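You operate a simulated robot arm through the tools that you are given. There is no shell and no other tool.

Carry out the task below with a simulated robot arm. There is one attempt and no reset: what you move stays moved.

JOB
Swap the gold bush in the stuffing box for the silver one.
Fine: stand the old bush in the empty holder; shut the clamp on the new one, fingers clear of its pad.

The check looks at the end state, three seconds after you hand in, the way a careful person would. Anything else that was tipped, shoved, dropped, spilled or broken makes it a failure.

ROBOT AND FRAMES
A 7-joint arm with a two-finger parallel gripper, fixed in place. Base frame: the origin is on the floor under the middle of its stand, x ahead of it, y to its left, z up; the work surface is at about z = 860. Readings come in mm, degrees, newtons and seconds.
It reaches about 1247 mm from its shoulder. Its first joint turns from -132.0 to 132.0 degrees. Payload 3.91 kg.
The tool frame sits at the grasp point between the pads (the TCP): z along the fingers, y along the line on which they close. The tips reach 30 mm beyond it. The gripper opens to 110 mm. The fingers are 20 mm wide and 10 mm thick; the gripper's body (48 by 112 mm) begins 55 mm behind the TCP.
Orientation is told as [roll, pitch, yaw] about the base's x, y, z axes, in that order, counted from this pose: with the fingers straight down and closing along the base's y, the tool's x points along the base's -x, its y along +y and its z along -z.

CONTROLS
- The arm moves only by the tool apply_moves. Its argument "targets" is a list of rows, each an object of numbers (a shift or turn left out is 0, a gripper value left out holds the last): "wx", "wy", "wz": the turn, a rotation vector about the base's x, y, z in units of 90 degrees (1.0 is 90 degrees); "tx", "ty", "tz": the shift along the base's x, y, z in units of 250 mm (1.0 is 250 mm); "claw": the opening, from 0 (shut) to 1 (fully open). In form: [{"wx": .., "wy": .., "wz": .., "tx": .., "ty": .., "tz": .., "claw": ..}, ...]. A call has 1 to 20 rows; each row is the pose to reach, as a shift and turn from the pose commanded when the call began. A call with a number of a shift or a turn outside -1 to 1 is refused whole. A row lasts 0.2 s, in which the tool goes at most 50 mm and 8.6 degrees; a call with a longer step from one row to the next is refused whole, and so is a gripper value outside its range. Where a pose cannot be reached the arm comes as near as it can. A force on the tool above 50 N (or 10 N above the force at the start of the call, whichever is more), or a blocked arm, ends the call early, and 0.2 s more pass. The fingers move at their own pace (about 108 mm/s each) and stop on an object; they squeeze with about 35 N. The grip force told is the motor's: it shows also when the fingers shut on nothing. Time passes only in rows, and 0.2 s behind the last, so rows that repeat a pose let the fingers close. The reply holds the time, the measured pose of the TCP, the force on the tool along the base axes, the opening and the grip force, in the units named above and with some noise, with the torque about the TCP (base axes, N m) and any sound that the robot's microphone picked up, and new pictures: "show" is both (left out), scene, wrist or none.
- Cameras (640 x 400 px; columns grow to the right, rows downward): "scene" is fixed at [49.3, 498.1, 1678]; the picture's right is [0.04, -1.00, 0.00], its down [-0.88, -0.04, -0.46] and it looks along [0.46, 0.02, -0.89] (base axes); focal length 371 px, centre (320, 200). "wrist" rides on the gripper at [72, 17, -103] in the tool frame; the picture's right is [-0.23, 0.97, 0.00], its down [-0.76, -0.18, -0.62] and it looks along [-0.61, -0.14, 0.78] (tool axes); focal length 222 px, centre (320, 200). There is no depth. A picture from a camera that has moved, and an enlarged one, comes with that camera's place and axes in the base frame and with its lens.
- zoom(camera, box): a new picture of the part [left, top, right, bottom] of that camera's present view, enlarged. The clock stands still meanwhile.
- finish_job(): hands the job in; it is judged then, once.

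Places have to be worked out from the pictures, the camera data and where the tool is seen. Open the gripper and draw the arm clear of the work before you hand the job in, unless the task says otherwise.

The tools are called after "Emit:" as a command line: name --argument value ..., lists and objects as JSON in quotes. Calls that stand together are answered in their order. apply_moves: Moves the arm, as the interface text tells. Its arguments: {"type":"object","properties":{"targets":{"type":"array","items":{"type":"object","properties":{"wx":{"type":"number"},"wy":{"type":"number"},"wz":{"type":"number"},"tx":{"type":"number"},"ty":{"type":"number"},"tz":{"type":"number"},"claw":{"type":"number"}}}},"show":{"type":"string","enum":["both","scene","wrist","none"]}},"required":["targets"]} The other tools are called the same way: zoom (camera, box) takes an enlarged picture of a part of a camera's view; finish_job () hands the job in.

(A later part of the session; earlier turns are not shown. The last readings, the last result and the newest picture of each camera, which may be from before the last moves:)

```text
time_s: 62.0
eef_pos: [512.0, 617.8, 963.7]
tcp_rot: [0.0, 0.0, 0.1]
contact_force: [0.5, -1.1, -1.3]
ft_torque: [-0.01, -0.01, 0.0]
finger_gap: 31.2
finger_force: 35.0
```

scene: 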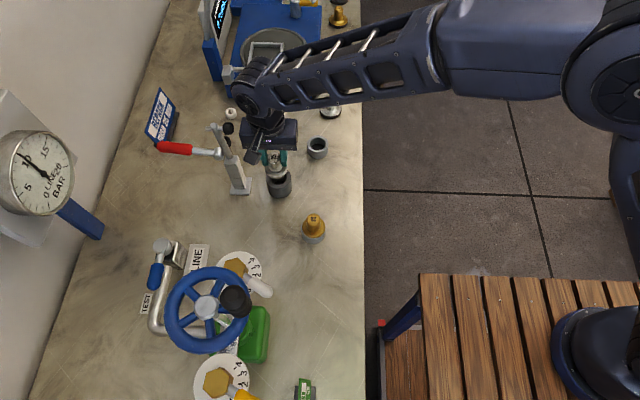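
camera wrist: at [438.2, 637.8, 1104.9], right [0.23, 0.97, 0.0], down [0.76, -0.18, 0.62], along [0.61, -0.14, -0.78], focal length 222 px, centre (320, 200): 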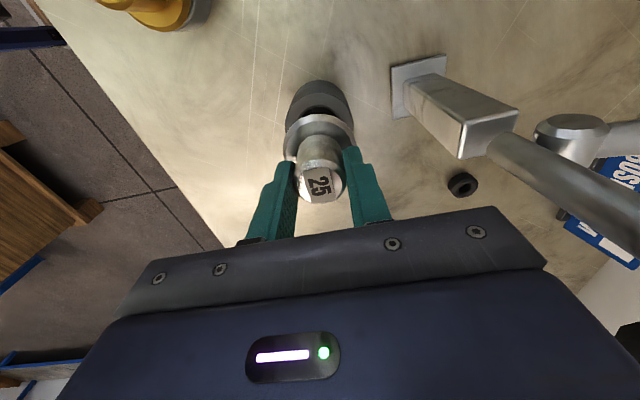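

Free so far toward -y; I go on in 1 mm steps.

Emit:
apply_moves --targets '[{"ty": -0.004, "claw": 0}, {"ty": -0.004, "claw": 0}]' --show "none"

Emit:
apply_moves --targets '[{"ty": -0.004, "claw": 0}, {"ty": -0.004, "claw": 0}]' --show "none"

```text
time_s: 62.6
eef_pos: [511.5, 617.9, 962.8]
tcp_rot: [0.1, 0.0, 0.1]
contact_force: [1.9, 9.4, -1.9]
ft_torque: [0.48, -0.16, 0.01]
finger_gap: 31.3
finger_force: 35.1
```

```text
time_s: 63.2
eef_pos: [510.4, 618.3, 962.9]
tcp_rot: [0.0, 0.0, 0.2]
contact_force: [2.6, 25.5, 2.8]
ft_torque: [1.31, -0.13, 0.04]
finger_gap: 31.4
finger_force: 34.8
```

The bore walls are at about +1.4 and -2.4 mm, so the y centre is -0.5 mm relative to my reference. I return there and probe x the same way.

Emit:
apply_moves --targets '[{"ty": 0.007, "claw": 0}, {"ty": 0.014, "claw": 0}, {"ty": 0.014, "tx": 0.006, "claw": 0}, {"ty": 0.014, "tx": 0.006, "claw": 0}]' --show "none"

Emit:
apply_moves --targets '[{"tx": 0.004, "claw": 0}, {"tx": 0.004, "claw": 0}]' --show "none"

```text
time_s: 64.2
eef_pos: [512.9, 620.5, 961.5]
tcp_rot: [-0.1, -0.1, 0.1]
contact_force: [-5.7, 0.3, -1.2]
ft_torque: [0.08, 0.2, -0.03]
finger_gap: 31.1
finger_force: 35.2
```

```text
time_s: 64.8
eef_pos: [513.3, 620.0, 962.5]
tcp_rot: [-0.2, 0.0, 0.1]
contact_force: [-8.3, -1.5, -4.7]
ft_torque: [-0.09, 0.45, -0.03]
finger_gap: 31.1
finger_force: 35.0
```

The +x wall is around +2.0 mm. Now -x.

Emit:
apply_moves --targets '[{"tx": -0.008, "claw": 0}, {"tx": -0.016, "claw": 0}, {"tx": -0.016, "claw": 0}]' --show "none"

Emit:
apply_moves --targets '[{"tx": -0.004, "claw": 0}, {"tx": -0.004, "claw": 0}]' --show "none"

```text
time_s: 65.6
eef_pos: [509.9, 621.5, 963.5]
tcp_rot: [0.0, 0.0, 0.0]
contact_force: [-0.1, 0.8, -2.8]
ft_torque: [-0.02, 0.0, -0.01]
finger_gap: 31.1
finger_force: 34.7
```

```text
time_s: 66.2
eef_pos: [508.7, 620.8, 963.6]
tcp_rot: [0.0, 0.1, 0.1]
contact_force: [2.3, -1.2, -1.4]
ft_torque: [-0.04, -0.17, -0.02]
finger_gap: 31.6
finger_force: 35.2
```

The -x wall is near -1.45 mm, so the bore centre is at (+0.25, -0.5) mm relative to reference. I go to that centre and lower again.

Emit:
apply_moves --targets '[{"tx": 0.0075, "claw": 0}, {"tx": 0.0075, "tz": -0.004, "claw": 0}, {"tx": 0.0075, "tz": -0.008, "claw": 0}, {"tx": 0.0075, "tz": -0.008, "claw": 0}]' --show "none"

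```text
time_s: 67.2
eef_pos: [512.2, 620.3, 962.5]
tcp_rot: [0.1, -0.1, 0.2]
contact_force: [-1.1, 1.0, 12.4]
ft_torque: [-0.28, 0.02, 0.0]
finger_gap: 31.0
finger_force: 35.4
```

Centred in the bore the contact comes at the same height with almost no side force, so it is resting on its seat. I ease up 0.8 mm to unload and open the fingers gently.

Emit:
apply_moves --targets '[{"tz": 0.003, "claw": 0}, {"tz": 0.003, "claw": 0}, {"tz": 0.003, "claw": 0.3}, {"tz": 0.003, "claw": 0.38}, {"tz": 0.003, "claw": 0.44}, {"tz": 0.003, "claw": 0.44}]'

Emit:
zoom --camera "wrist" --box '[240, 80, 400, 180]'

Emit:
zoom --camera "scene" --box '[260, 155, 300, 200]'

```text
time_s: 68.6
eef_pos: [510.8, 621.5, 961.4]
tcp_rot: [0.0, 0.1, 0.0]
contact_force: [-0.4, 0.2, 0.3]
ft_torque: [0.01, 0.03, -0.02]
finger_gap: 48.1
finger_force: 0.1
camera wrist: at [439.1, 637.5, 1064.6], right [0.23, 0.97, 0.0], down [0.76, -0.18, 0.62], along [0.61, -0.14, -0.78], focal length 222 px, centre (320, 200)
```

scene: 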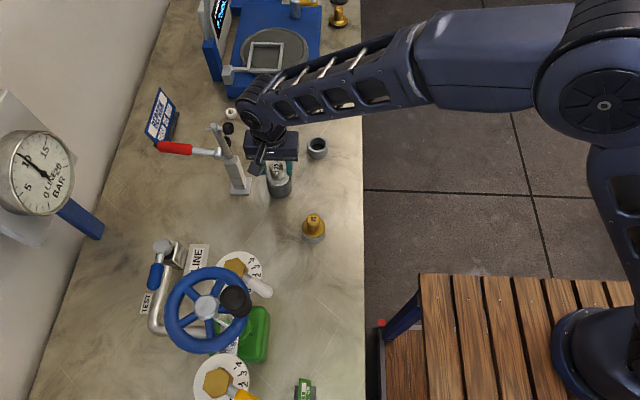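
wrist: 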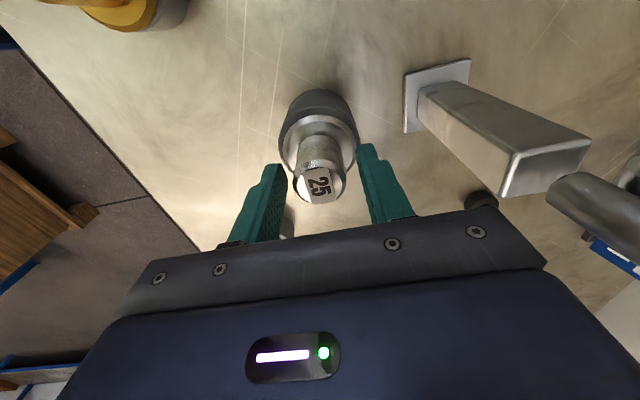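

```text
4.00 times, centred on (320, 130) of wrist
camera zoom: at [439.1, 637.5, 1064.6], right [0.23, 0.97, 0.0], down [0.76, -0.18, 0.62], along [0.61, -0.14, -0.78], focal length 888 px, centre (320, 480)
```

zoom: 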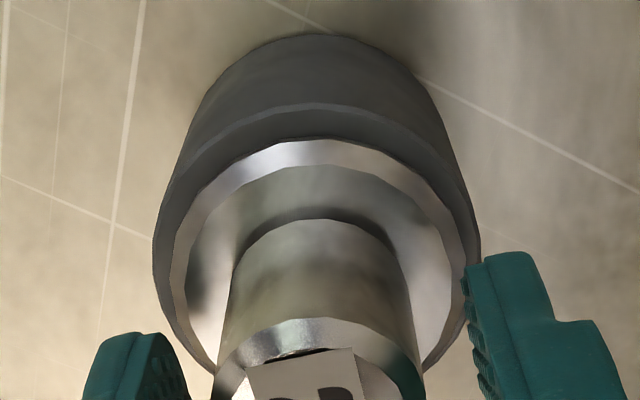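

```text
8.89 times, centred on (280, 178) of scene
camera zoom: at [49.3, 498.1, 1678.0], right [0.04, -1.0, 0.0], down [-0.88, -0.04, -0.46], along [0.46, 0.02, -0.89], focal length 3296 px, centre (676, 400)
```

zoom: 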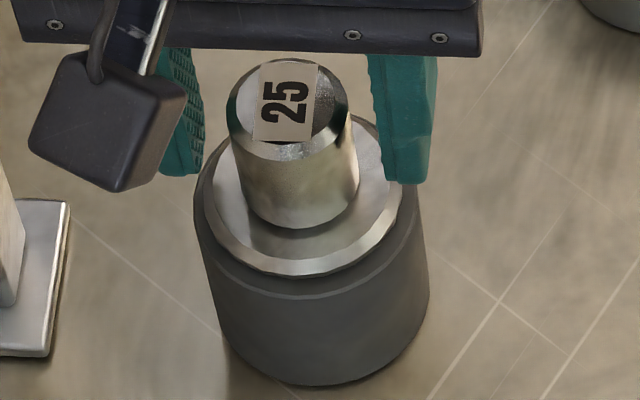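

Released without a jump; the bush stands straight in the box. I lift clear and go back to the same low viewpoint used at the start, to compare silver's seat with how gold sat.

Emit:
apply_moves --targets '[{"tz": 0.05, "claw": 0.44}, {"tz": 0.12, "claw": 0.44}, {"tz": 0.24, "claw": 0.44}, {"tz": 0.4, "claw": 0.44}, {"tz": 0.48, "tx": -0.1, "ty": -0.04, "claw": 0.44}, {"tz": 0.484, "tx": -0.26, "ty": -0.1, "wy": -0.08, "claw": 0.44}, {"tz": 0.484, "tx": -0.4, "ty": -0.16, "wy": -0.16, "claw": 0.44}, {"tz": 0.484, "tx": -0.55, "ty": -0.16, "wy": -0.24, "claw": 0.44}, {"tz": 0.484, "tx": -0.652, "ty": -0.16, "wy": -0.32, "claw": 0.44}, {"tz": 0.484, "tx": -0.652, "ty": -0.16, "wy": -0.4, "claw": 0.44}, {"tz": 0.484, "tx": -0.652, "ty": -0.16, "wy": -0.4, "claw": 0.44}]'

Emit:
zoom --camera "wrist" --box '[270, 40, 480, 200]'

Emit:
zoom --camera "wrist" --box '[320, 50, 400, 130]'

```text
time_s: 71.0
eef_pos: [348.5, 579.9, 1082.2]
tcp_rot: [-0.1, -36.1, 0.1]
contact_force: [-0.4, 1.1, -0.3]
ft_torque: [0.02, 0.03, 0.04]
finger_gap: 48.3
finger_force: 0.1
camera wrist: at [228.7, 597.5, 1123.4], right [0.18, 0.97, 0.13], down [0.25, -0.18, 0.95], along [0.95, -0.14, -0.27], focal length 222 px, centre (320, 200)
```

scene: 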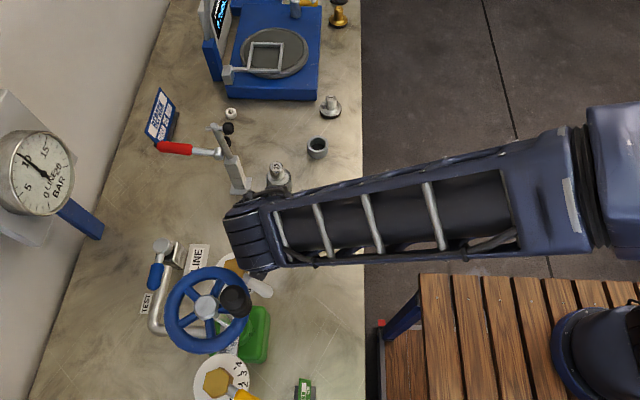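
wrist: 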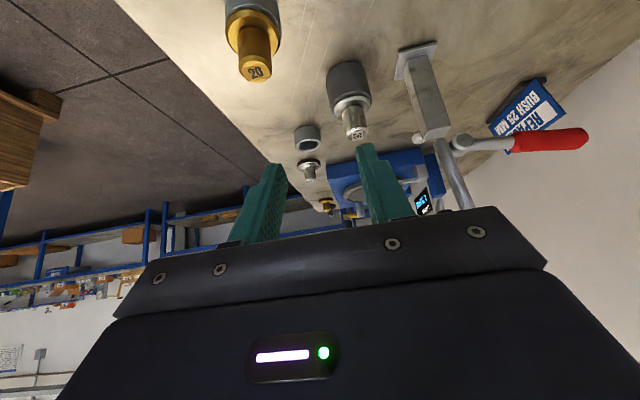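

```text
2.50 times, centred on (375, 120) of wrist
camera zoom: at [228.7, 597.5, 1123.4], right [0.18, 0.97, 0.13], down [0.25, -0.18, 0.95], along [0.95, -0.14, -0.27], focal length 555 px, centre (182, 400)
```

zoom: 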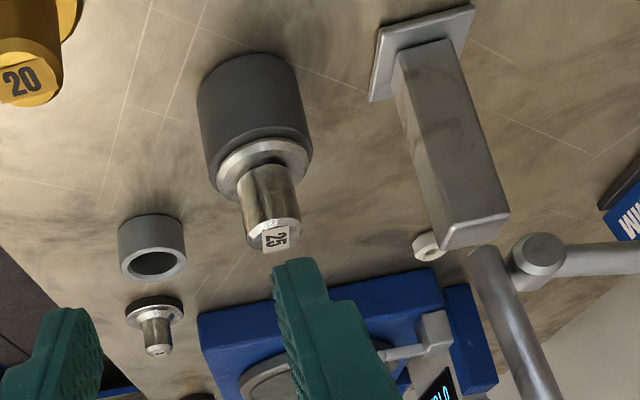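

```text
5.00 times, centred on (360, 90) of wrist
camera zoom: at [228.7, 597.5, 1123.4], right [0.18, 0.97, 0.13], down [0.25, -0.18, 0.95], along [0.95, -0.14, -0.27], focal length 1111 px, centre (120, 750)
```

zoom: 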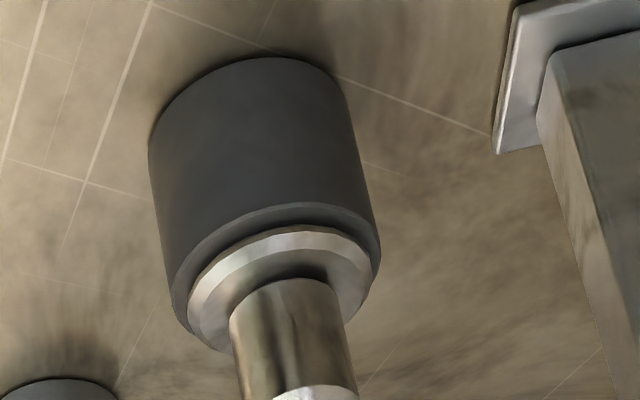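

From the same viewpoint silver's flange and top sit just where gold's did, so it is seated and upright. Next the clamp: I'll grip the red handle from above with the fingers closing along x and swing it back up. First I straighten and rise over the clamp.

Emit:
apply_moves --targets '[{"tz": 0.15, "wy": 0.08, "claw": 0.5}, {"tz": 0.3, "wy": 0.16, "claw": 0.5}, {"tz": 0.46, "wy": 0.24, "tx": 0.08, "claw": 0.5}, {"tz": 0.55, "wy": 0.32, "tx": 0.2, "ty": 0.1, "claw": 0.5}, {"tz": 0.55, "wy": 0.4, "tx": 0.32, "ty": 0.22, "claw": 0.5}, {"tz": 0.55, "wy": 0.4, "tx": 0.44, "ty": 0.34, "claw": 0.5}, {"tz": 0.55, "wy": 0.4, "tx": 0.52, "ty": 0.48, "claw": 0.5}, {"tz": 0.55, "wy": 0.4, "tx": 0.6, "ty": 0.62, "claw": 0.5}, {"tz": 0.55, "wy": 0.4, "tx": 0.6, "ty": 0.62, "claw": 0.5}]'

Emit:
zoom --camera "scene" --box '[150, 90, 310, 210]'

```text
time_s: 73.0
eef_pos: [496.2, 731.8, 1223.1]
tcp_rot: [0.0, 0.0, 0.2]
contact_force: [0.2, -0.3, 0.1]
ft_torque: [0.01, -0.02, 0.03]
finger_gap: 54.7
finger_force: 0.0
camera wrist: at [424.2, 750.0, 1325.4], right [0.23, 0.97, 0.0], down [0.76, -0.18, 0.62], along [0.61, -0.14, -0.78], focal length 222 px, centre (320, 200)
```

scene: 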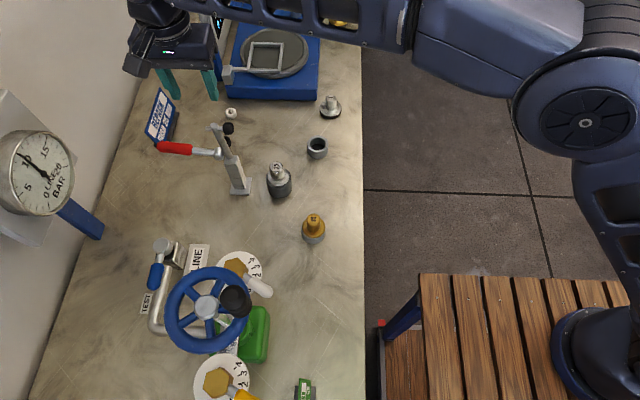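
wrist: 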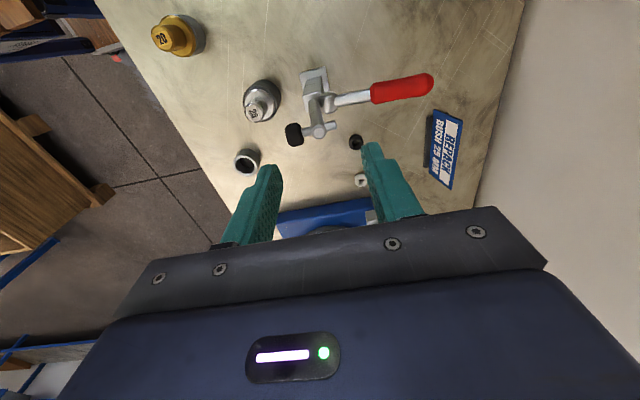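

```text
3.33 times, centred on (230, 150) of scene
camera zoom: at [49.3, 498.1, 1678.0], right [0.04, -1.0, 0.0], down [-0.88, -0.04, -0.46], along [0.46, 0.02, -0.89], focal length 1236 px, centre (620, 367)
```

zoom: 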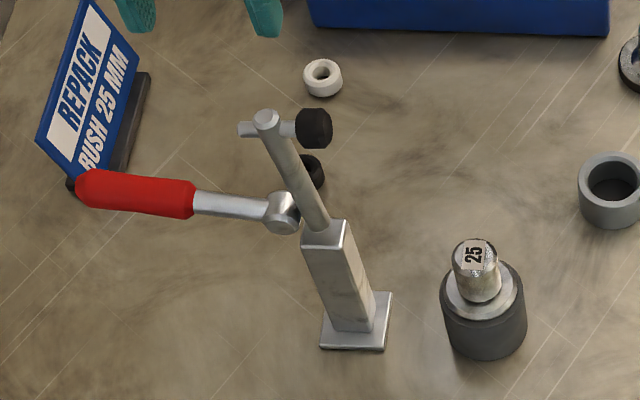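

I zoom the wrist view to place the handle axis accurately before turning the gripper.

Emit:
zoom --camera "wrist" --box '[280, 50, 450, 160]'

```text
3.64 times, centred on (365, 105) of wrist
camera zoom: at [424.2, 750.0, 1325.4], right [0.23, 0.97, 0.0], down [0.76, -0.18, 0.62], along [0.61, -0.14, -0.78], focal length 808 px, centre (156, 546)
```

zoom: 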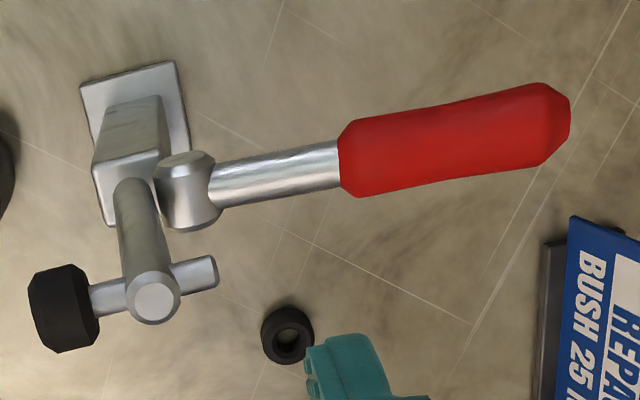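

The handle axis lies at x≈512, from the hub (742, 1000) out to its end near (874, 1020), about 9° above level. I turn the gripper -90° about z, with the camera on the +y side, while moving above the handle at r≈105 mm.

Emit:
apply_moves --targets '[{"wz": -0.09, "ty": 0.04, "claw": 0.55}, {"wz": -0.18, "ty": 0.1, "tx": 0.01, "claw": 0.55}, {"wz": -0.27, "ty": 0.16, "tx": 0.02, "claw": 0.55}, {"wz": -0.36, "ty": 0.22, "tx": 0.03, "claw": 0.55}, {"wz": -0.45, "ty": 0.28, "tx": 0.04, "claw": 0.55}, {"wz": -0.54, "ty": 0.34, "tx": 0.05, "claw": 0.55}, {"wz": -0.63, "ty": 0.4, "tx": 0.063, "claw": 0.55}, {"wz": -0.72, "ty": 0.45, "tx": 0.063, "claw": 0.55}, {"wz": -0.81, "ty": 0.45, "tx": 0.063, "tz": -0.06, "claw": 0.55}, {"wz": -0.9, "ty": 0.45, "tx": 0.063, "tz": -0.15, "claw": 0.55}, {"wz": -0.96, "ty": 0.45, "tx": 0.063, "tz": -0.25, "claw": 0.55}, {"wz": -1.0, "ty": 0.45, "tx": 0.063, "tz": -0.34, "claw": 0.55}, {"wz": -1.0, "ty": 0.45, "tx": 0.063, "tz": -0.34, "claw": 0.55}]'

Emit:
zoom --camera "scene" --box '[150, 90, 310, 210]'

```text
time_s: 75.8
eef_pos: [512.1, 848.5, 1134.1]
tcp_rot: [0.0, 0.0, -90.0]
contact_force: [0.3, -0.8, 0.3]
ft_torque: [0.04, 0.03, 0.0]
finger_gap: 60.6
finger_force: 0.1
out of reach, approached as far as the arm can: row 7, 8, 9, 10
camera wrist: at [529.4, 921.5, 1237.6], right [0.97, -0.23, 0.0], down [-0.18, -0.76, 0.62], along [-0.14, -0.61, -0.78], focal length 222 px, centre (320, 200)
```

scene: 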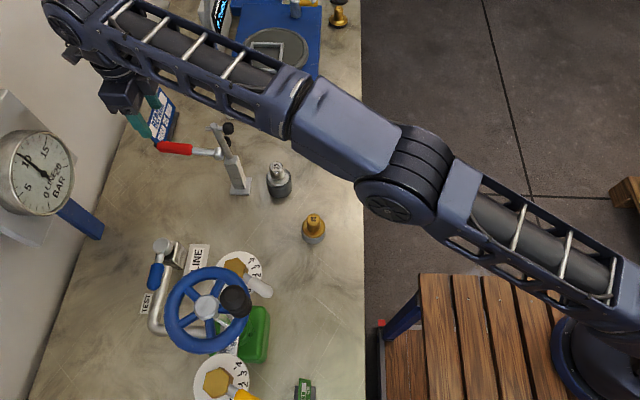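
wrist: 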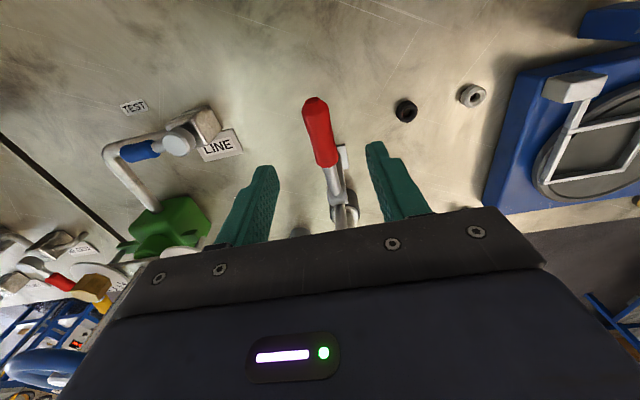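

```text
3.33 times, centred on (230, 150) of scene
camera zoom: at [49.3, 498.1, 1678.0], right [0.04, -1.0, 0.0], down [-0.88, -0.04, -0.46], along [0.46, 0.02, -0.89], focal length 1236 px, centre (620, 367)
```

zoom: 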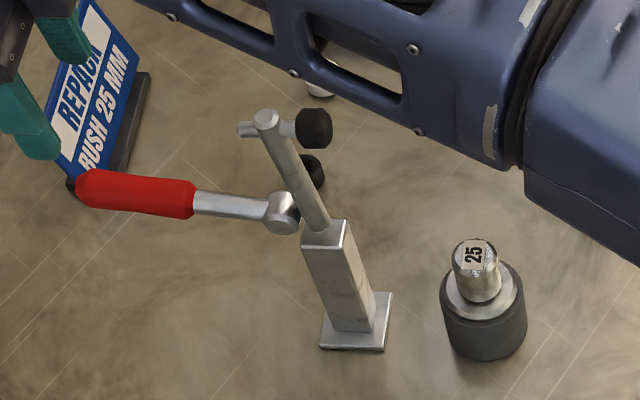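

The tool is above the handle with the right orientation (a few high rows were just out of reach, but the final pose is good). I zoom to check the handle is centred between the fingers in x.

Emit:
zoom --camera "wrist" --box '[240, 80, 420, 220]'

```text
2.86 times, centred on (330, 150) of wrist
camera zoom: at [529.4, 921.5, 1237.6], right [0.97, -0.23, 0.0], down [-0.18, -0.76, 0.62], along [-0.14, -0.61, -0.78], focal length 635 px, centre (291, 343)
```

zoom: 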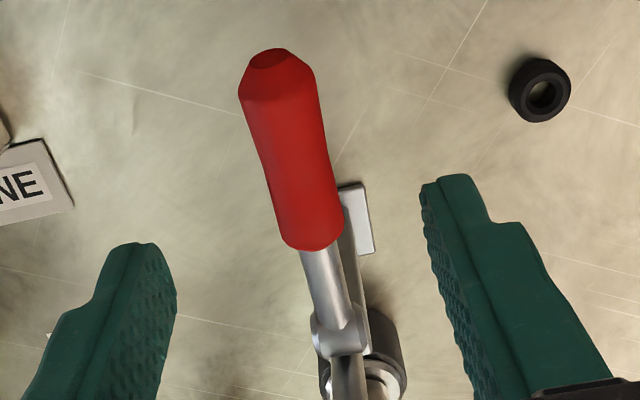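

The handle axis is at x≈509.5, so I shift -2.5 mm and descend around it, fingers open 60 mm.

Emit:
apply_moves --targets '[{"tx": -0.01, "ty": -0.01, "tz": -0.08, "claw": 0.55}, {"tx": -0.01, "ty": -0.01, "tz": -0.18, "claw": 0.55}, {"tx": -0.01, "ty": -0.01, "tz": -0.28, "claw": 0.55}, {"tx": -0.01, "ty": -0.01, "tz": -0.36, "claw": 0.55}, {"tx": -0.01, "ty": -0.01, "tz": -0.36, "claw": 0.55}]'

Emit:
zoom --camera "wrist" --box '[240, 80, 420, 220]'

Emit:
zoom --camera "scene" --box '[130, 90, 290, 210]'

```text
time_s: 77.0
eef_pos: [511.0, 846.2, 1044.0]
tcp_rot: [0.1, 0.0, -89.9]
contact_force: [0.6, 0.1, 0.4]
ft_torque: [-0.02, -0.03, -0.04]
finger_gap: 60.5
finger_force: 0.0
camera wrist: at [527.9, 918.4, 1147.4], right [0.97, -0.23, 0.0], down [-0.18, -0.76, 0.62], along [-0.14, -0.61, -0.78], focal length 222 px, centre (320, 200)
```

scene: 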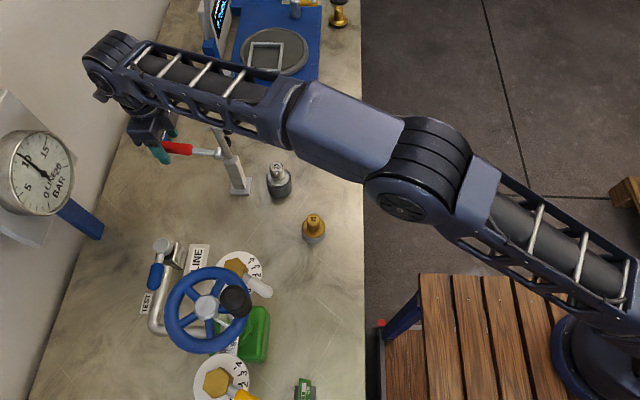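
wrist: 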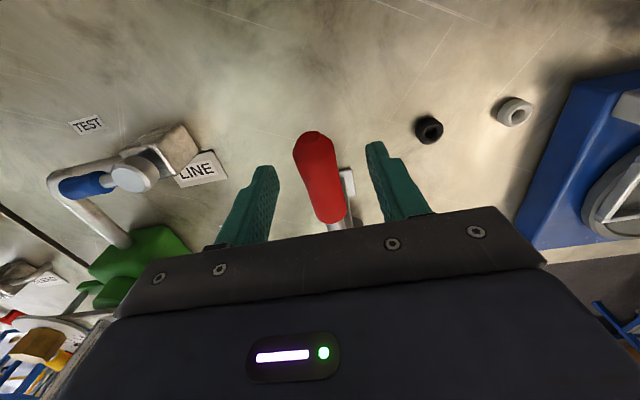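

```text
2.86 times, centred on (330, 150) of wrist
camera zoom: at [527.9, 918.4, 1147.4], right [0.97, -0.23, 0.0], down [-0.18, -0.76, 0.62], along [-0.14, -0.61, -0.78], focal length 635 px, centre (291, 343)
```

zoom: 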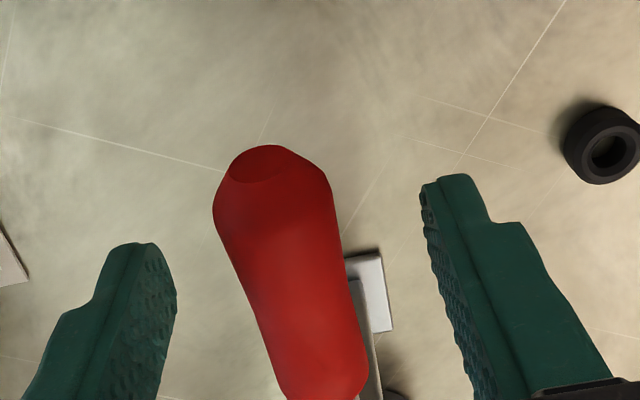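

```text
3.33 times, centred on (210, 150) of scene
camera zoom: at [49.3, 498.1, 1678.0], right [0.04, -1.0, 0.0], down [-0.88, -0.04, -0.46], along [0.46, 0.02, -0.89], focal length 1236 px, centre (687, 367)
```

zoom: 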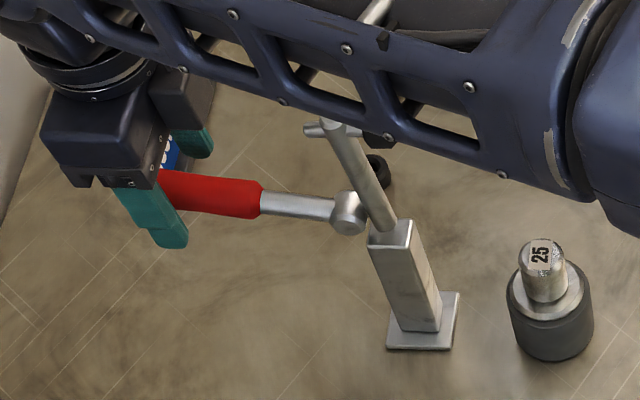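

The handle is centred between the fingers (x≈510.6 vs tool 511). I go down 24 mm so the pads are level with the handle, and close on it.

Emit:
apply_moves --targets '[{"tz": -0.05, "claw": 0.55}, {"tz": -0.096, "claw": 0.55}, {"tz": -0.096, "claw": 0.4}, {"tz": -0.096, "claw": 0.25}, {"tz": -0.096, "claw": 0.1}, {"tz": -0.096, "claw": 0}, {"tz": -0.096, "claw": 0}]'

Emit:
zoom --camera "scene" --box '[130, 90, 290, 210]'

```text
time_s: 78.6
eef_pos: [510.6, 845.2, 1021.4]
tcp_rot: [0.0, 0.0, -89.9]
contact_force: [-1.2, 2.0, -0.1]
ft_torque: [-0.06, 0.18, -0.99]
finger_gap: 25.1
finger_force: 45.5
camera wrist: at [527.1, 918.0, 1123.9], right [0.97, -0.23, 0.0], down [-0.18, -0.76, 0.62], along [-0.14, -0.61, -0.78], focal length 222 px, centre (320, 200)
```

scene: 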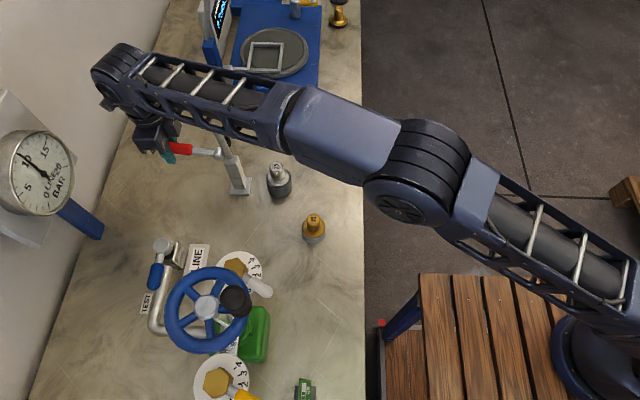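
wrist: 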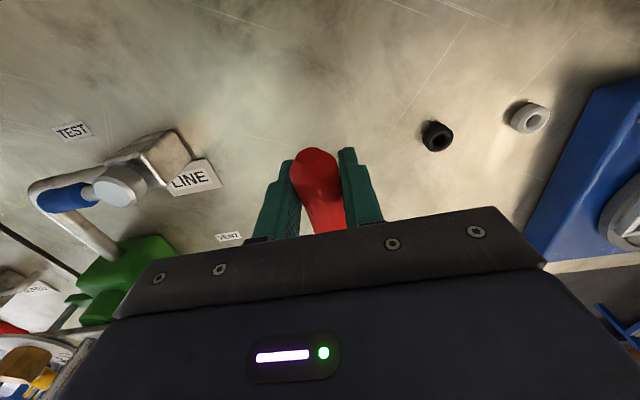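

```text
3.33 times, centred on (210, 150) of scene
camera zoom: at [49.3, 498.1, 1678.0], right [0.04, -1.0, 0.0], down [-0.88, -0.04, -0.46], along [0.46, 0.02, -0.89], focal length 1236 px, centre (687, 367)
```

zoom: 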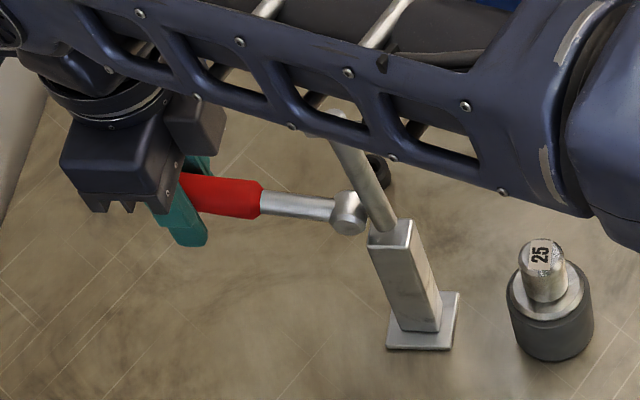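

The handle is held (25 mm). I now swing it up along the arc about the hub (742, 1000), first half, watching forces.

Emit:
apply_moves --targets '[{"ty": -0.012, "tz": 0.045, "claw": 0}, {"ty": -0.0276, "tz": 0.086, "claw": 0}, {"ty": -0.0476, "tz": 0.125, "claw": 0}, {"ty": -0.0716, "tz": 0.162, "claw": 0}, {"ty": -0.0996, "tz": 0.196, "claw": 0}, {"ty": -0.131, "tz": 0.228, "claw": 0}, {"ty": -0.131, "tz": 0.228, "claw": 0}]'

Emit:
zoom --camera "scene" --box '[130, 90, 290, 210]'

```text
time_s: 80.2
eef_pos: [508.3, 810.3, 1076.8]
tcp_rot: [0.1, -0.1, -89.9]
contact_force: [-8.4, 6.5, -9.1]
ft_torque: [0.92, 0.43, -0.56]
finger_gap: 25.7
finger_force: 45.0
camera wrist: at [527.2, 884.4, 1180.3], right [0.97, -0.23, 0.0], down [-0.18, -0.76, 0.62], along [-0.14, -0.61, -0.78], focal length 222 px, centre (320, 200)
```

scene: 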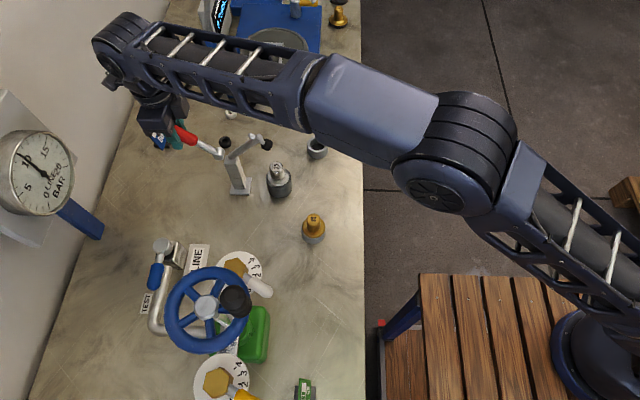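
wrist: 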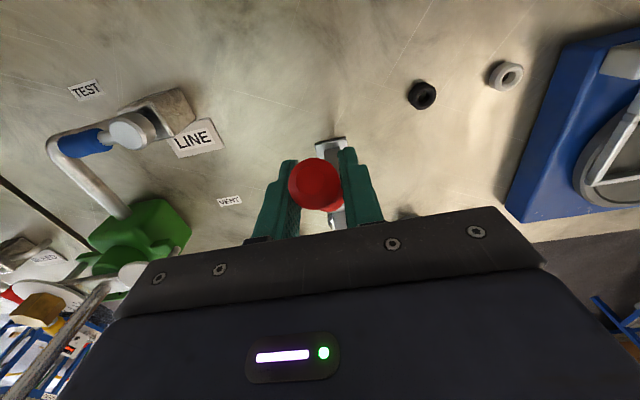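

```text
3.33 times, centred on (210, 150) of scene
camera zoom: at [49.3, 498.1, 1678.0], right [0.04, -1.0, 0.0], down [-0.88, -0.04, -0.46], along [0.46, 0.02, -0.89], focal length 1236 px, centre (687, 367)
```

zoom: 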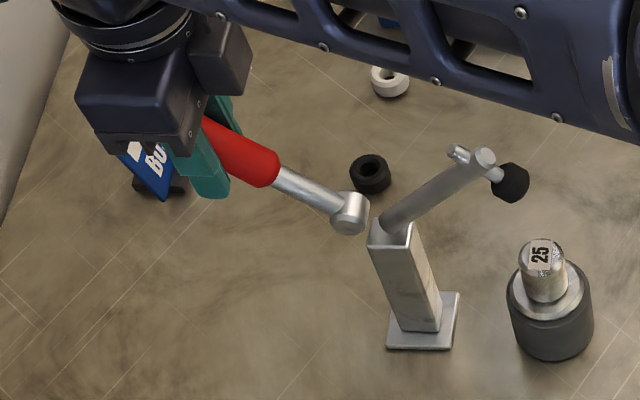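

The clamp arm follows the handle down nicely with about 11 N of resistance. I continue the arc to about 12° from upright and check the foot over the silver bush.

Emit:
apply_moves --targets '[{"ty": -0.034, "tz": 0.028, "claw": 0}, {"ty": -0.071, "tz": 0.052, "claw": 0}, {"ty": -0.11, "tz": 0.072, "claw": 0}, {"ty": -0.152, "tz": 0.088, "claw": 0}, {"ty": -0.194, "tz": 0.099, "claw": 0}, {"ty": -0.194, "tz": 0.099, "claw": 0}]'

Emit:
zoom --camera "scene" --box '[150, 90, 310, 210]'

```text
time_s: 81.6
eef_pos: [509.5, 764.8, 1103.9]
tcp_rot: [0.0, 0.0, -89.9]
contact_force: [-13.0, 19.1, -3.6]
ft_torque: [1.83, 1.01, -0.48]
finger_gap: 25.8
finger_force: 44.8
camera wrist: at [527.1, 837.0, 1207.1], right [0.97, -0.23, 0.0], down [-0.18, -0.76, 0.62], along [-0.14, -0.61, -0.78], focal length 222 px, centre (320, 200)
```

scene: 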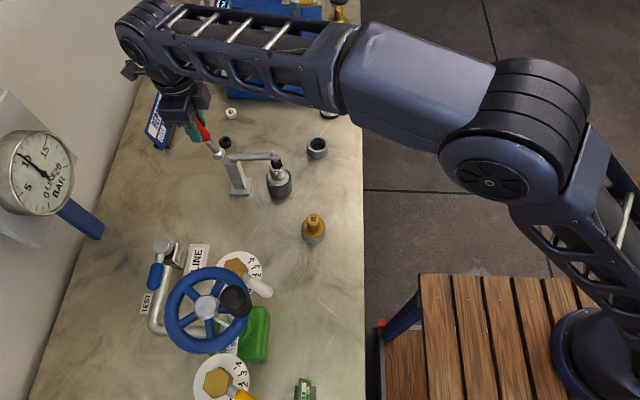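
wrist: 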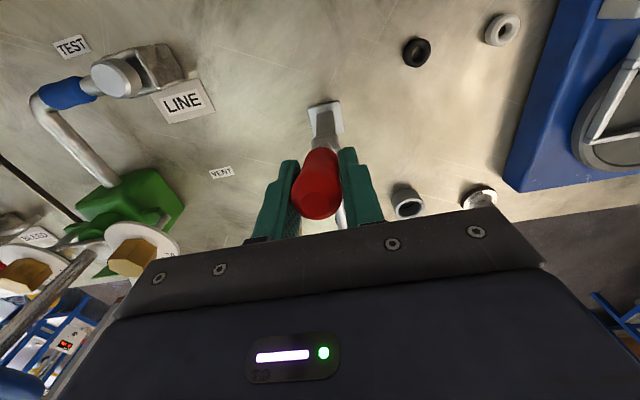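

```text
3.33 times, centred on (230, 150) of scene
camera zoom: at [49.3, 498.1, 1678.0], right [0.04, -1.0, 0.0], down [-0.88, -0.04, -0.46], along [0.46, 0.02, -0.89], focal length 1236 px, centre (620, 367)
```

zoom: 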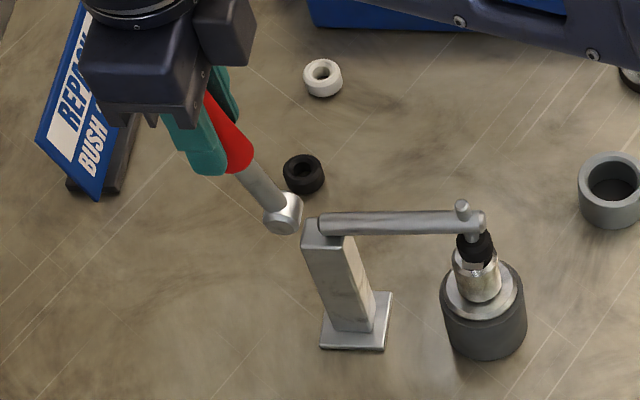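

The foot is now on silver's top and resistance has risen to 19 N, so the toggle is loading up. I continue the last 12° to bring the handle upright, as it stood at the start.

Emit:
apply_moves --targets '[{"ty": -0.022, "tz": 0.004, "claw": 0}, {"ty": -0.044, "tz": 0.007, "claw": 0}, {"ty": -0.066, "tz": 0.009, "claw": 0}, {"ty": -0.066, "tz": 0.009, "claw": 0}]'

Emit:
zoom --camera "scene" --box '[150, 90, 310, 210]'

```text
time_s: 82.6
eef_pos: [509.8, 748.0, 1107.8]
tcp_rot: [0.0, 0.0, -89.8]
contact_force: [-26.2, 20.8, 13.9]
ft_torque: [1.93, 1.01, -0.34]
finger_gap: 25.6
finger_force: 45.3
camera wrist: at [527.1, 820.6, 1209.7], right [0.97, -0.23, 0.0], down [-0.18, -0.76, 0.62], along [-0.14, -0.61, -0.78], focal length 222 px, centre (320, 200)
```

scene: 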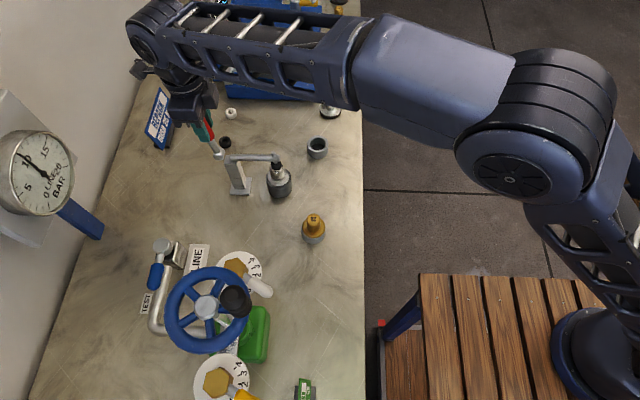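
wrist: 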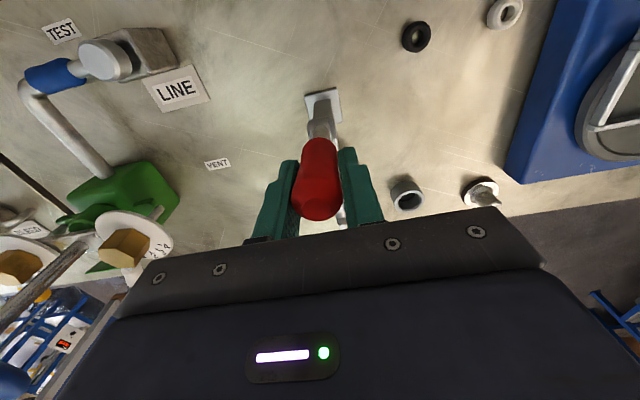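

```text
3.33 times, centred on (230, 150) of scene
camera zoom: at [49.3, 498.1, 1678.0], right [0.04, -1.0, 0.0], down [-0.88, -0.04, -0.46], along [0.46, 0.02, -0.89], focal length 1236 px, centre (620, 367)
```

zoom: 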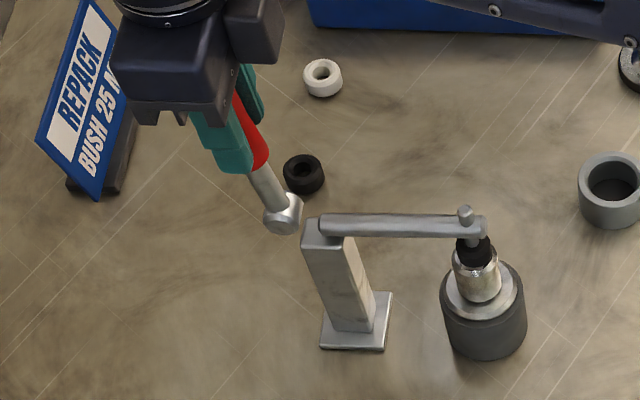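

The foot is firmly on the bush. There is a sideways strain of -26 N in x from my grip, so I relieve it by 1.5 mm in x and 1 mm up while finishing the last few millimetres in -y.

Emit:
apply_moves --targets '[{"tx": -0.006, "tz": 0.004, "claw": 0}, {"tx": -0.008, "tz": 0.004, "ty": -0.01, "claw": 0}, {"tx": -0.008, "tz": 0.004, "ty": -0.02, "claw": 0}, {"tx": -0.008, "tz": 0.004, "ty": -0.02, "claw": 0}]'

Emit:
zoom --camera "scene" --box '[150, 90, 310, 210]'

```text
time_s: 83.6
eef_pos: [509.2, 741.0, 1107.8]
tcp_rot: [0.1, 0.0, -90.0]
contact_force: [-5.5, 18.5, 12.5]
ft_torque: [1.87, 1.09, -0.42]
finger_gap: 26.0
finger_force: 44.7
camera wrist: at [527.1, 814.3, 1209.8], right [0.97, -0.23, 0.0], down [-0.18, -0.76, 0.62], along [-0.14, -0.61, -0.78], focal length 222 px, centre (320, 200)
```

scene: 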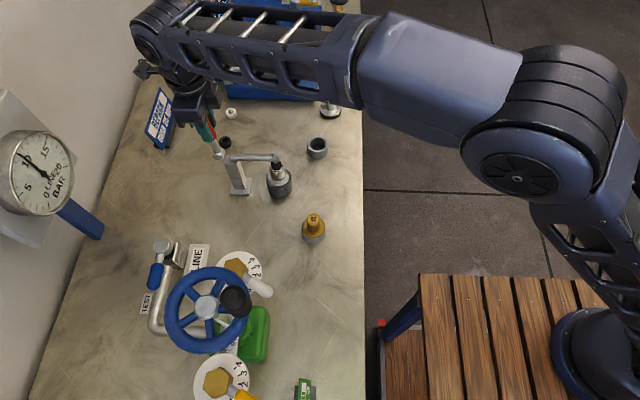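
wrist: 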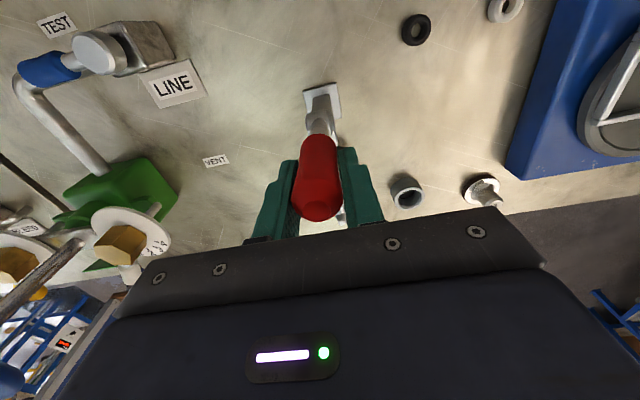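

```text
3.33 times, centred on (230, 150) of scene
camera zoom: at [49.3, 498.1, 1678.0], right [0.04, -1.0, 0.0], down [-0.88, -0.04, -0.46], along [0.46, 0.02, -0.89], focal length 1236 px, centre (620, 367)
```

zoom: 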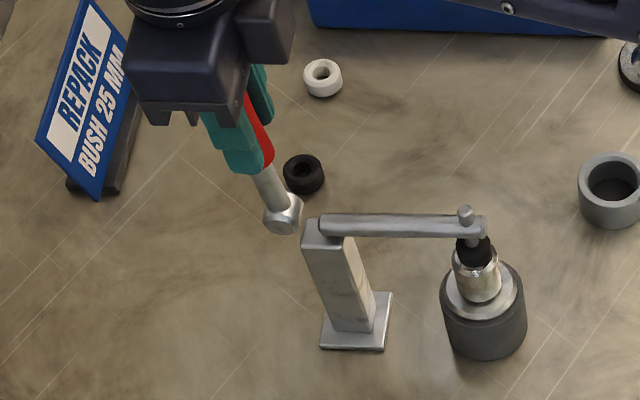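

The handle looks close to upright. I zoom in on the handle and on the foot/bush contact to compare with the original closed state.

Emit:
zoom --camera "scene" --box '[180, 100, 260, 180]'

Emit:
zoom --camera "scene" --box '[255, 145, 305, 200]'

```text
5.00 times, centred on (220, 140) of scene
camera zoom: at [49.3, 498.1, 1678.0], right [0.04, -1.0, 0.0], down [-0.88, -0.04, -0.46], along [0.46, 0.02, -0.89], focal length 1854 px, centre (820, 500)
```

zoom: 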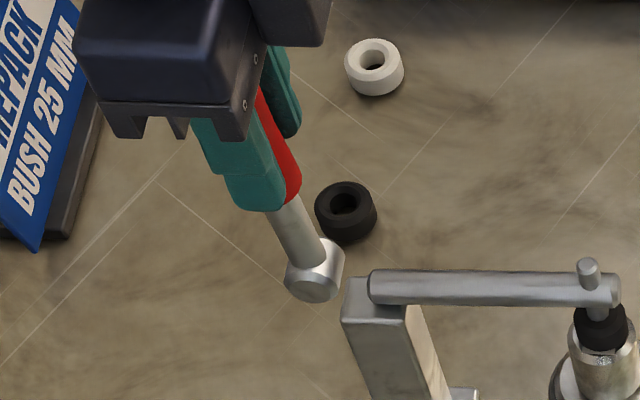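

```text
7.27 times, centred on (280, 172) of scene
camera zoom: at [49.3, 498.1, 1678.0], right [0.04, -1.0, 0.0], down [-0.88, -0.04, -0.46], along [0.46, 0.02, -0.89], focal length 2697 px, centre (611, 400)
```

zoom: 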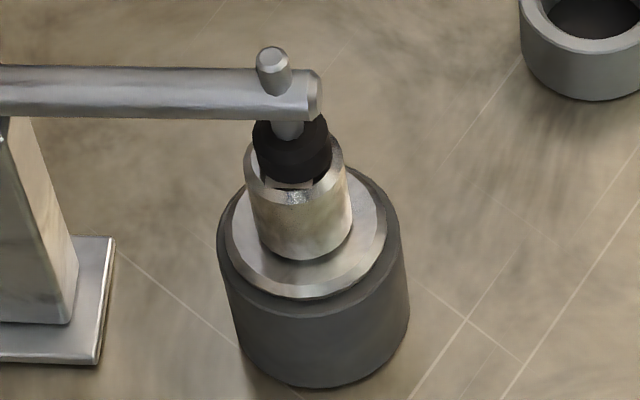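

The arm and foot match their original closed position within a pixel, but the handle still leans about 3-4° short of where it stood. I push on another 6 mm in -y.

Emit:
apply_moves --targets '[{"ty": -0.008, "claw": 0}, {"ty": -0.016, "claw": 0}, {"ty": -0.024, "claw": 0}, {"ty": -0.024, "claw": 0}]' --show "scene"

Emit:
zoom --camera "scene" --box '[180, 100, 260, 180]'

```text
time_s: 84.6
eef_pos: [510.6, 737.4, 1106.1]
tcp_rot: [0.1, 0.1, -89.9]
contact_force: [-8.1, 19.2, 28.0]
ft_torque: [1.93, 1.11, -0.27]
finger_gap: 25.8
finger_force: 45.2
```

scene: 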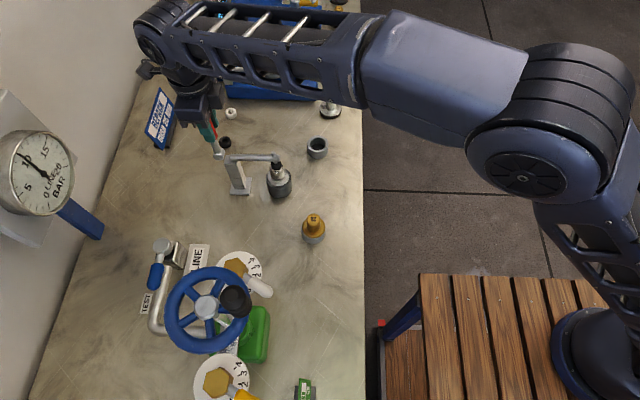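

```text
5.00 times, centred on (220, 140) of scene
camera zoom: at [49.3, 498.1, 1678.0], right [0.04, -1.0, 0.0], down [-0.88, -0.04, -0.46], along [0.46, 0.02, -0.89], focal length 1854 px, centre (820, 500)
```

zoom: 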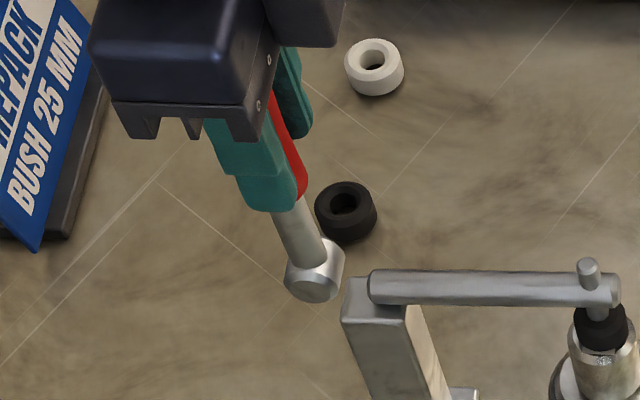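

The handle now leans the same as in the first picture. I open the fingers to see whether it holds by itself.

Emit:
apply_moves --targets '[{"claw": 0.15}, {"claw": 0.35}, {"claw": 0.5}, {"claw": 0.5}, {"claw": 0.5}]'

Emit:
zoom --camera "scene" --box '[180, 100, 260, 180]'

Emit:
zoom --camera "wrist" --box '[240, 70, 400, 220]'

```text
time_s: 85.8
eef_pos: [511.1, 736.6, 1105.0]
tcp_rot: [-0.1, 0.0, -89.8]
contact_force: [0.8, -0.1, 0.4]
ft_torque: [0.02, 0.01, -0.02]
finger_gap: 55.2
finger_force: 0.1
camera wrist: at [528.0, 809.4, 1208.0], right [0.97, -0.23, 0.0], down [-0.18, -0.76, 0.62], along [-0.14, -0.61, -0.78], focal length 222 px, centre (320, 200)
```

scene: 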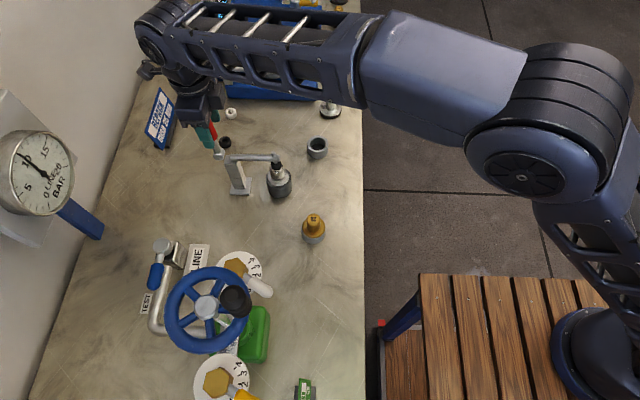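
wrist: 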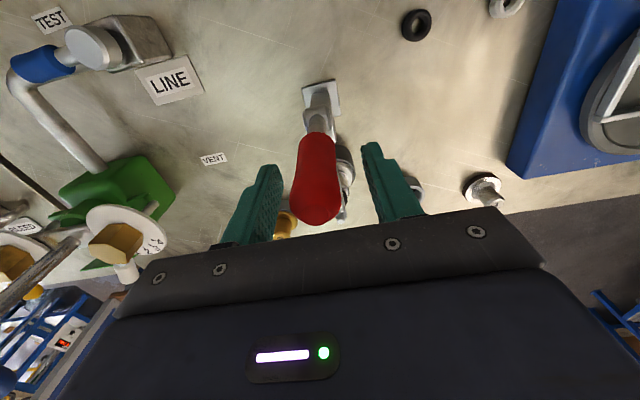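

```text
5.00 times, centred on (220, 140) of scene
camera zoom: at [49.3, 498.1, 1678.0], right [0.04, -1.0, 0.0], down [-0.88, -0.04, -0.46], along [0.46, 0.02, -0.89], focal length 1854 px, centre (820, 500)
```

zoom: 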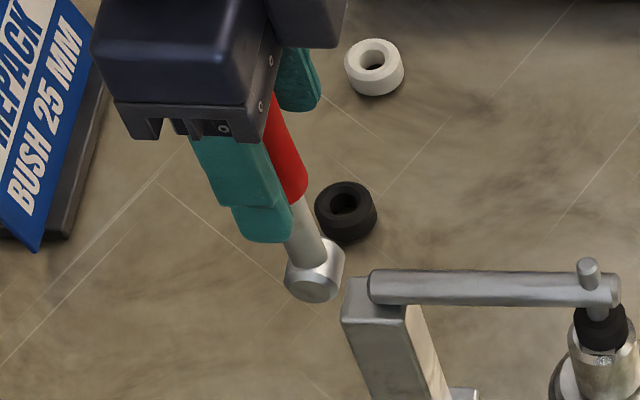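

```text
2.67 times, centred on (320, 145) of wrist
camera zoom: at [528.0, 809.4, 1208.0], right [0.97, -0.23, 0.0], down [-0.18, -0.76, 0.62], along [-0.14, -0.61, -0.78], focal length 592 px, centre (320, 347)
```

zoom: 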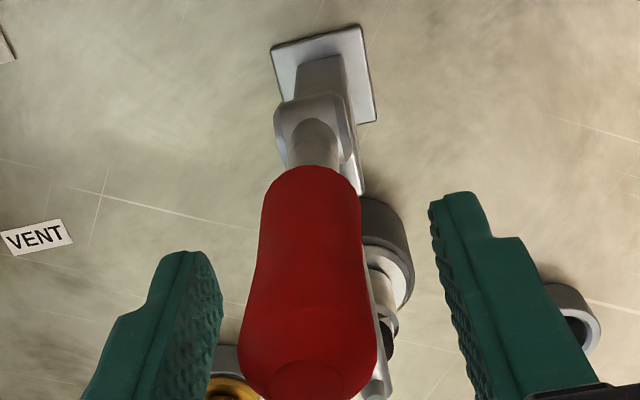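

The handle stays put with the fingers open. I lift straight up clear of it and move aside to view the clamp fully.

Emit:
apply_moves --targets '[{"tz": 0.1, "claw": 0.5}, {"tz": 0.22, "claw": 0.5}, {"tz": 0.36, "claw": 0.5}, {"tz": 0.44, "claw": 0.5}, {"tz": 0.44, "ty": 0.08, "claw": 0.5}, {"tz": 0.44, "ty": 0.16, "claw": 0.5}, {"tz": 0.44, "ty": 0.16, "claw": 0.5}]'

Emit:
zoom --camera "scene" --box '[180, 80, 380, 205]'

Emit:
zoom --camera "scene" --box '[180, 100, 260, 180]'

```text
time_s: 87.4
eef_pos: [509.2, 777.2, 1215.2]
tcp_rot: [0.1, 0.0, -89.9]
contact_force: [0.5, 0.2, -0.6]
ft_torque: [-0.02, -0.02, -0.04]
finger_gap: 54.8
finger_force: 0.1
camera wrist: at [527.5, 850.3, 1318.2], right [0.97, -0.23, 0.0], down [-0.18, -0.76, 0.62], along [-0.14, -0.61, -0.78], focal length 222 px, centre (320, 200)
```

scene: 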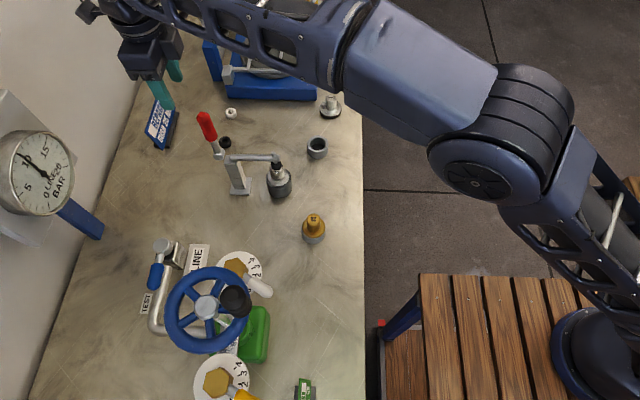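
wrist: 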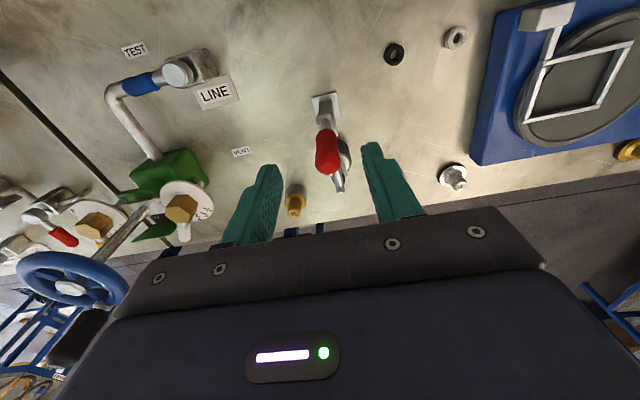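

```text
3.20 times, centred on (280, 142) of scene
camera zoom: at [49.3, 498.1, 1678.0], right [0.04, -1.0, 0.0], down [-0.88, -0.04, -0.46], along [0.46, 0.02, -0.89], focal length 1186 px, centre (448, 384)
```

zoom: 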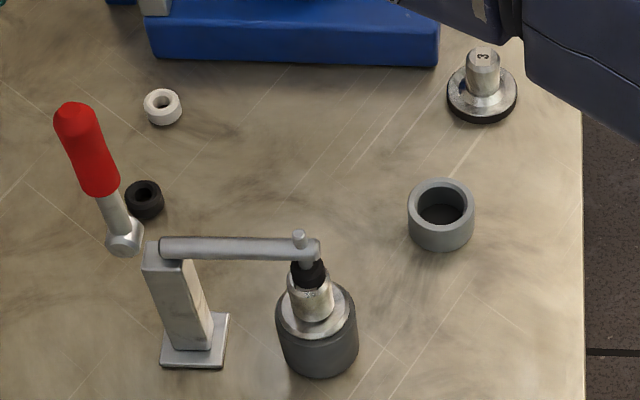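

```text
5.00 times, centred on (220, 140) of scene
camera zoom: at [49.3, 498.1, 1678.0], right [0.04, -1.0, 0.0], down [-0.88, -0.04, -0.46], along [0.46, 0.02, -0.89], focal length 1854 px, centre (820, 500)
```

zoom: 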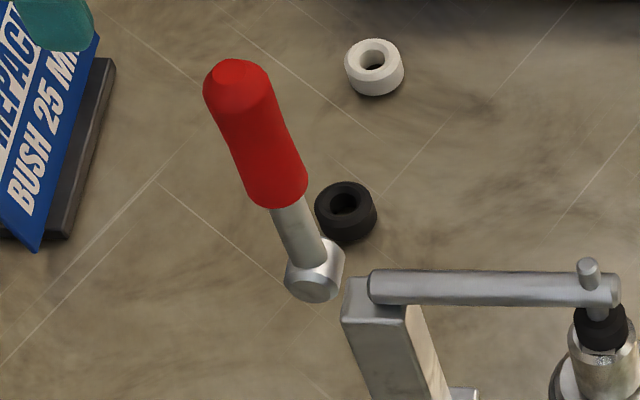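

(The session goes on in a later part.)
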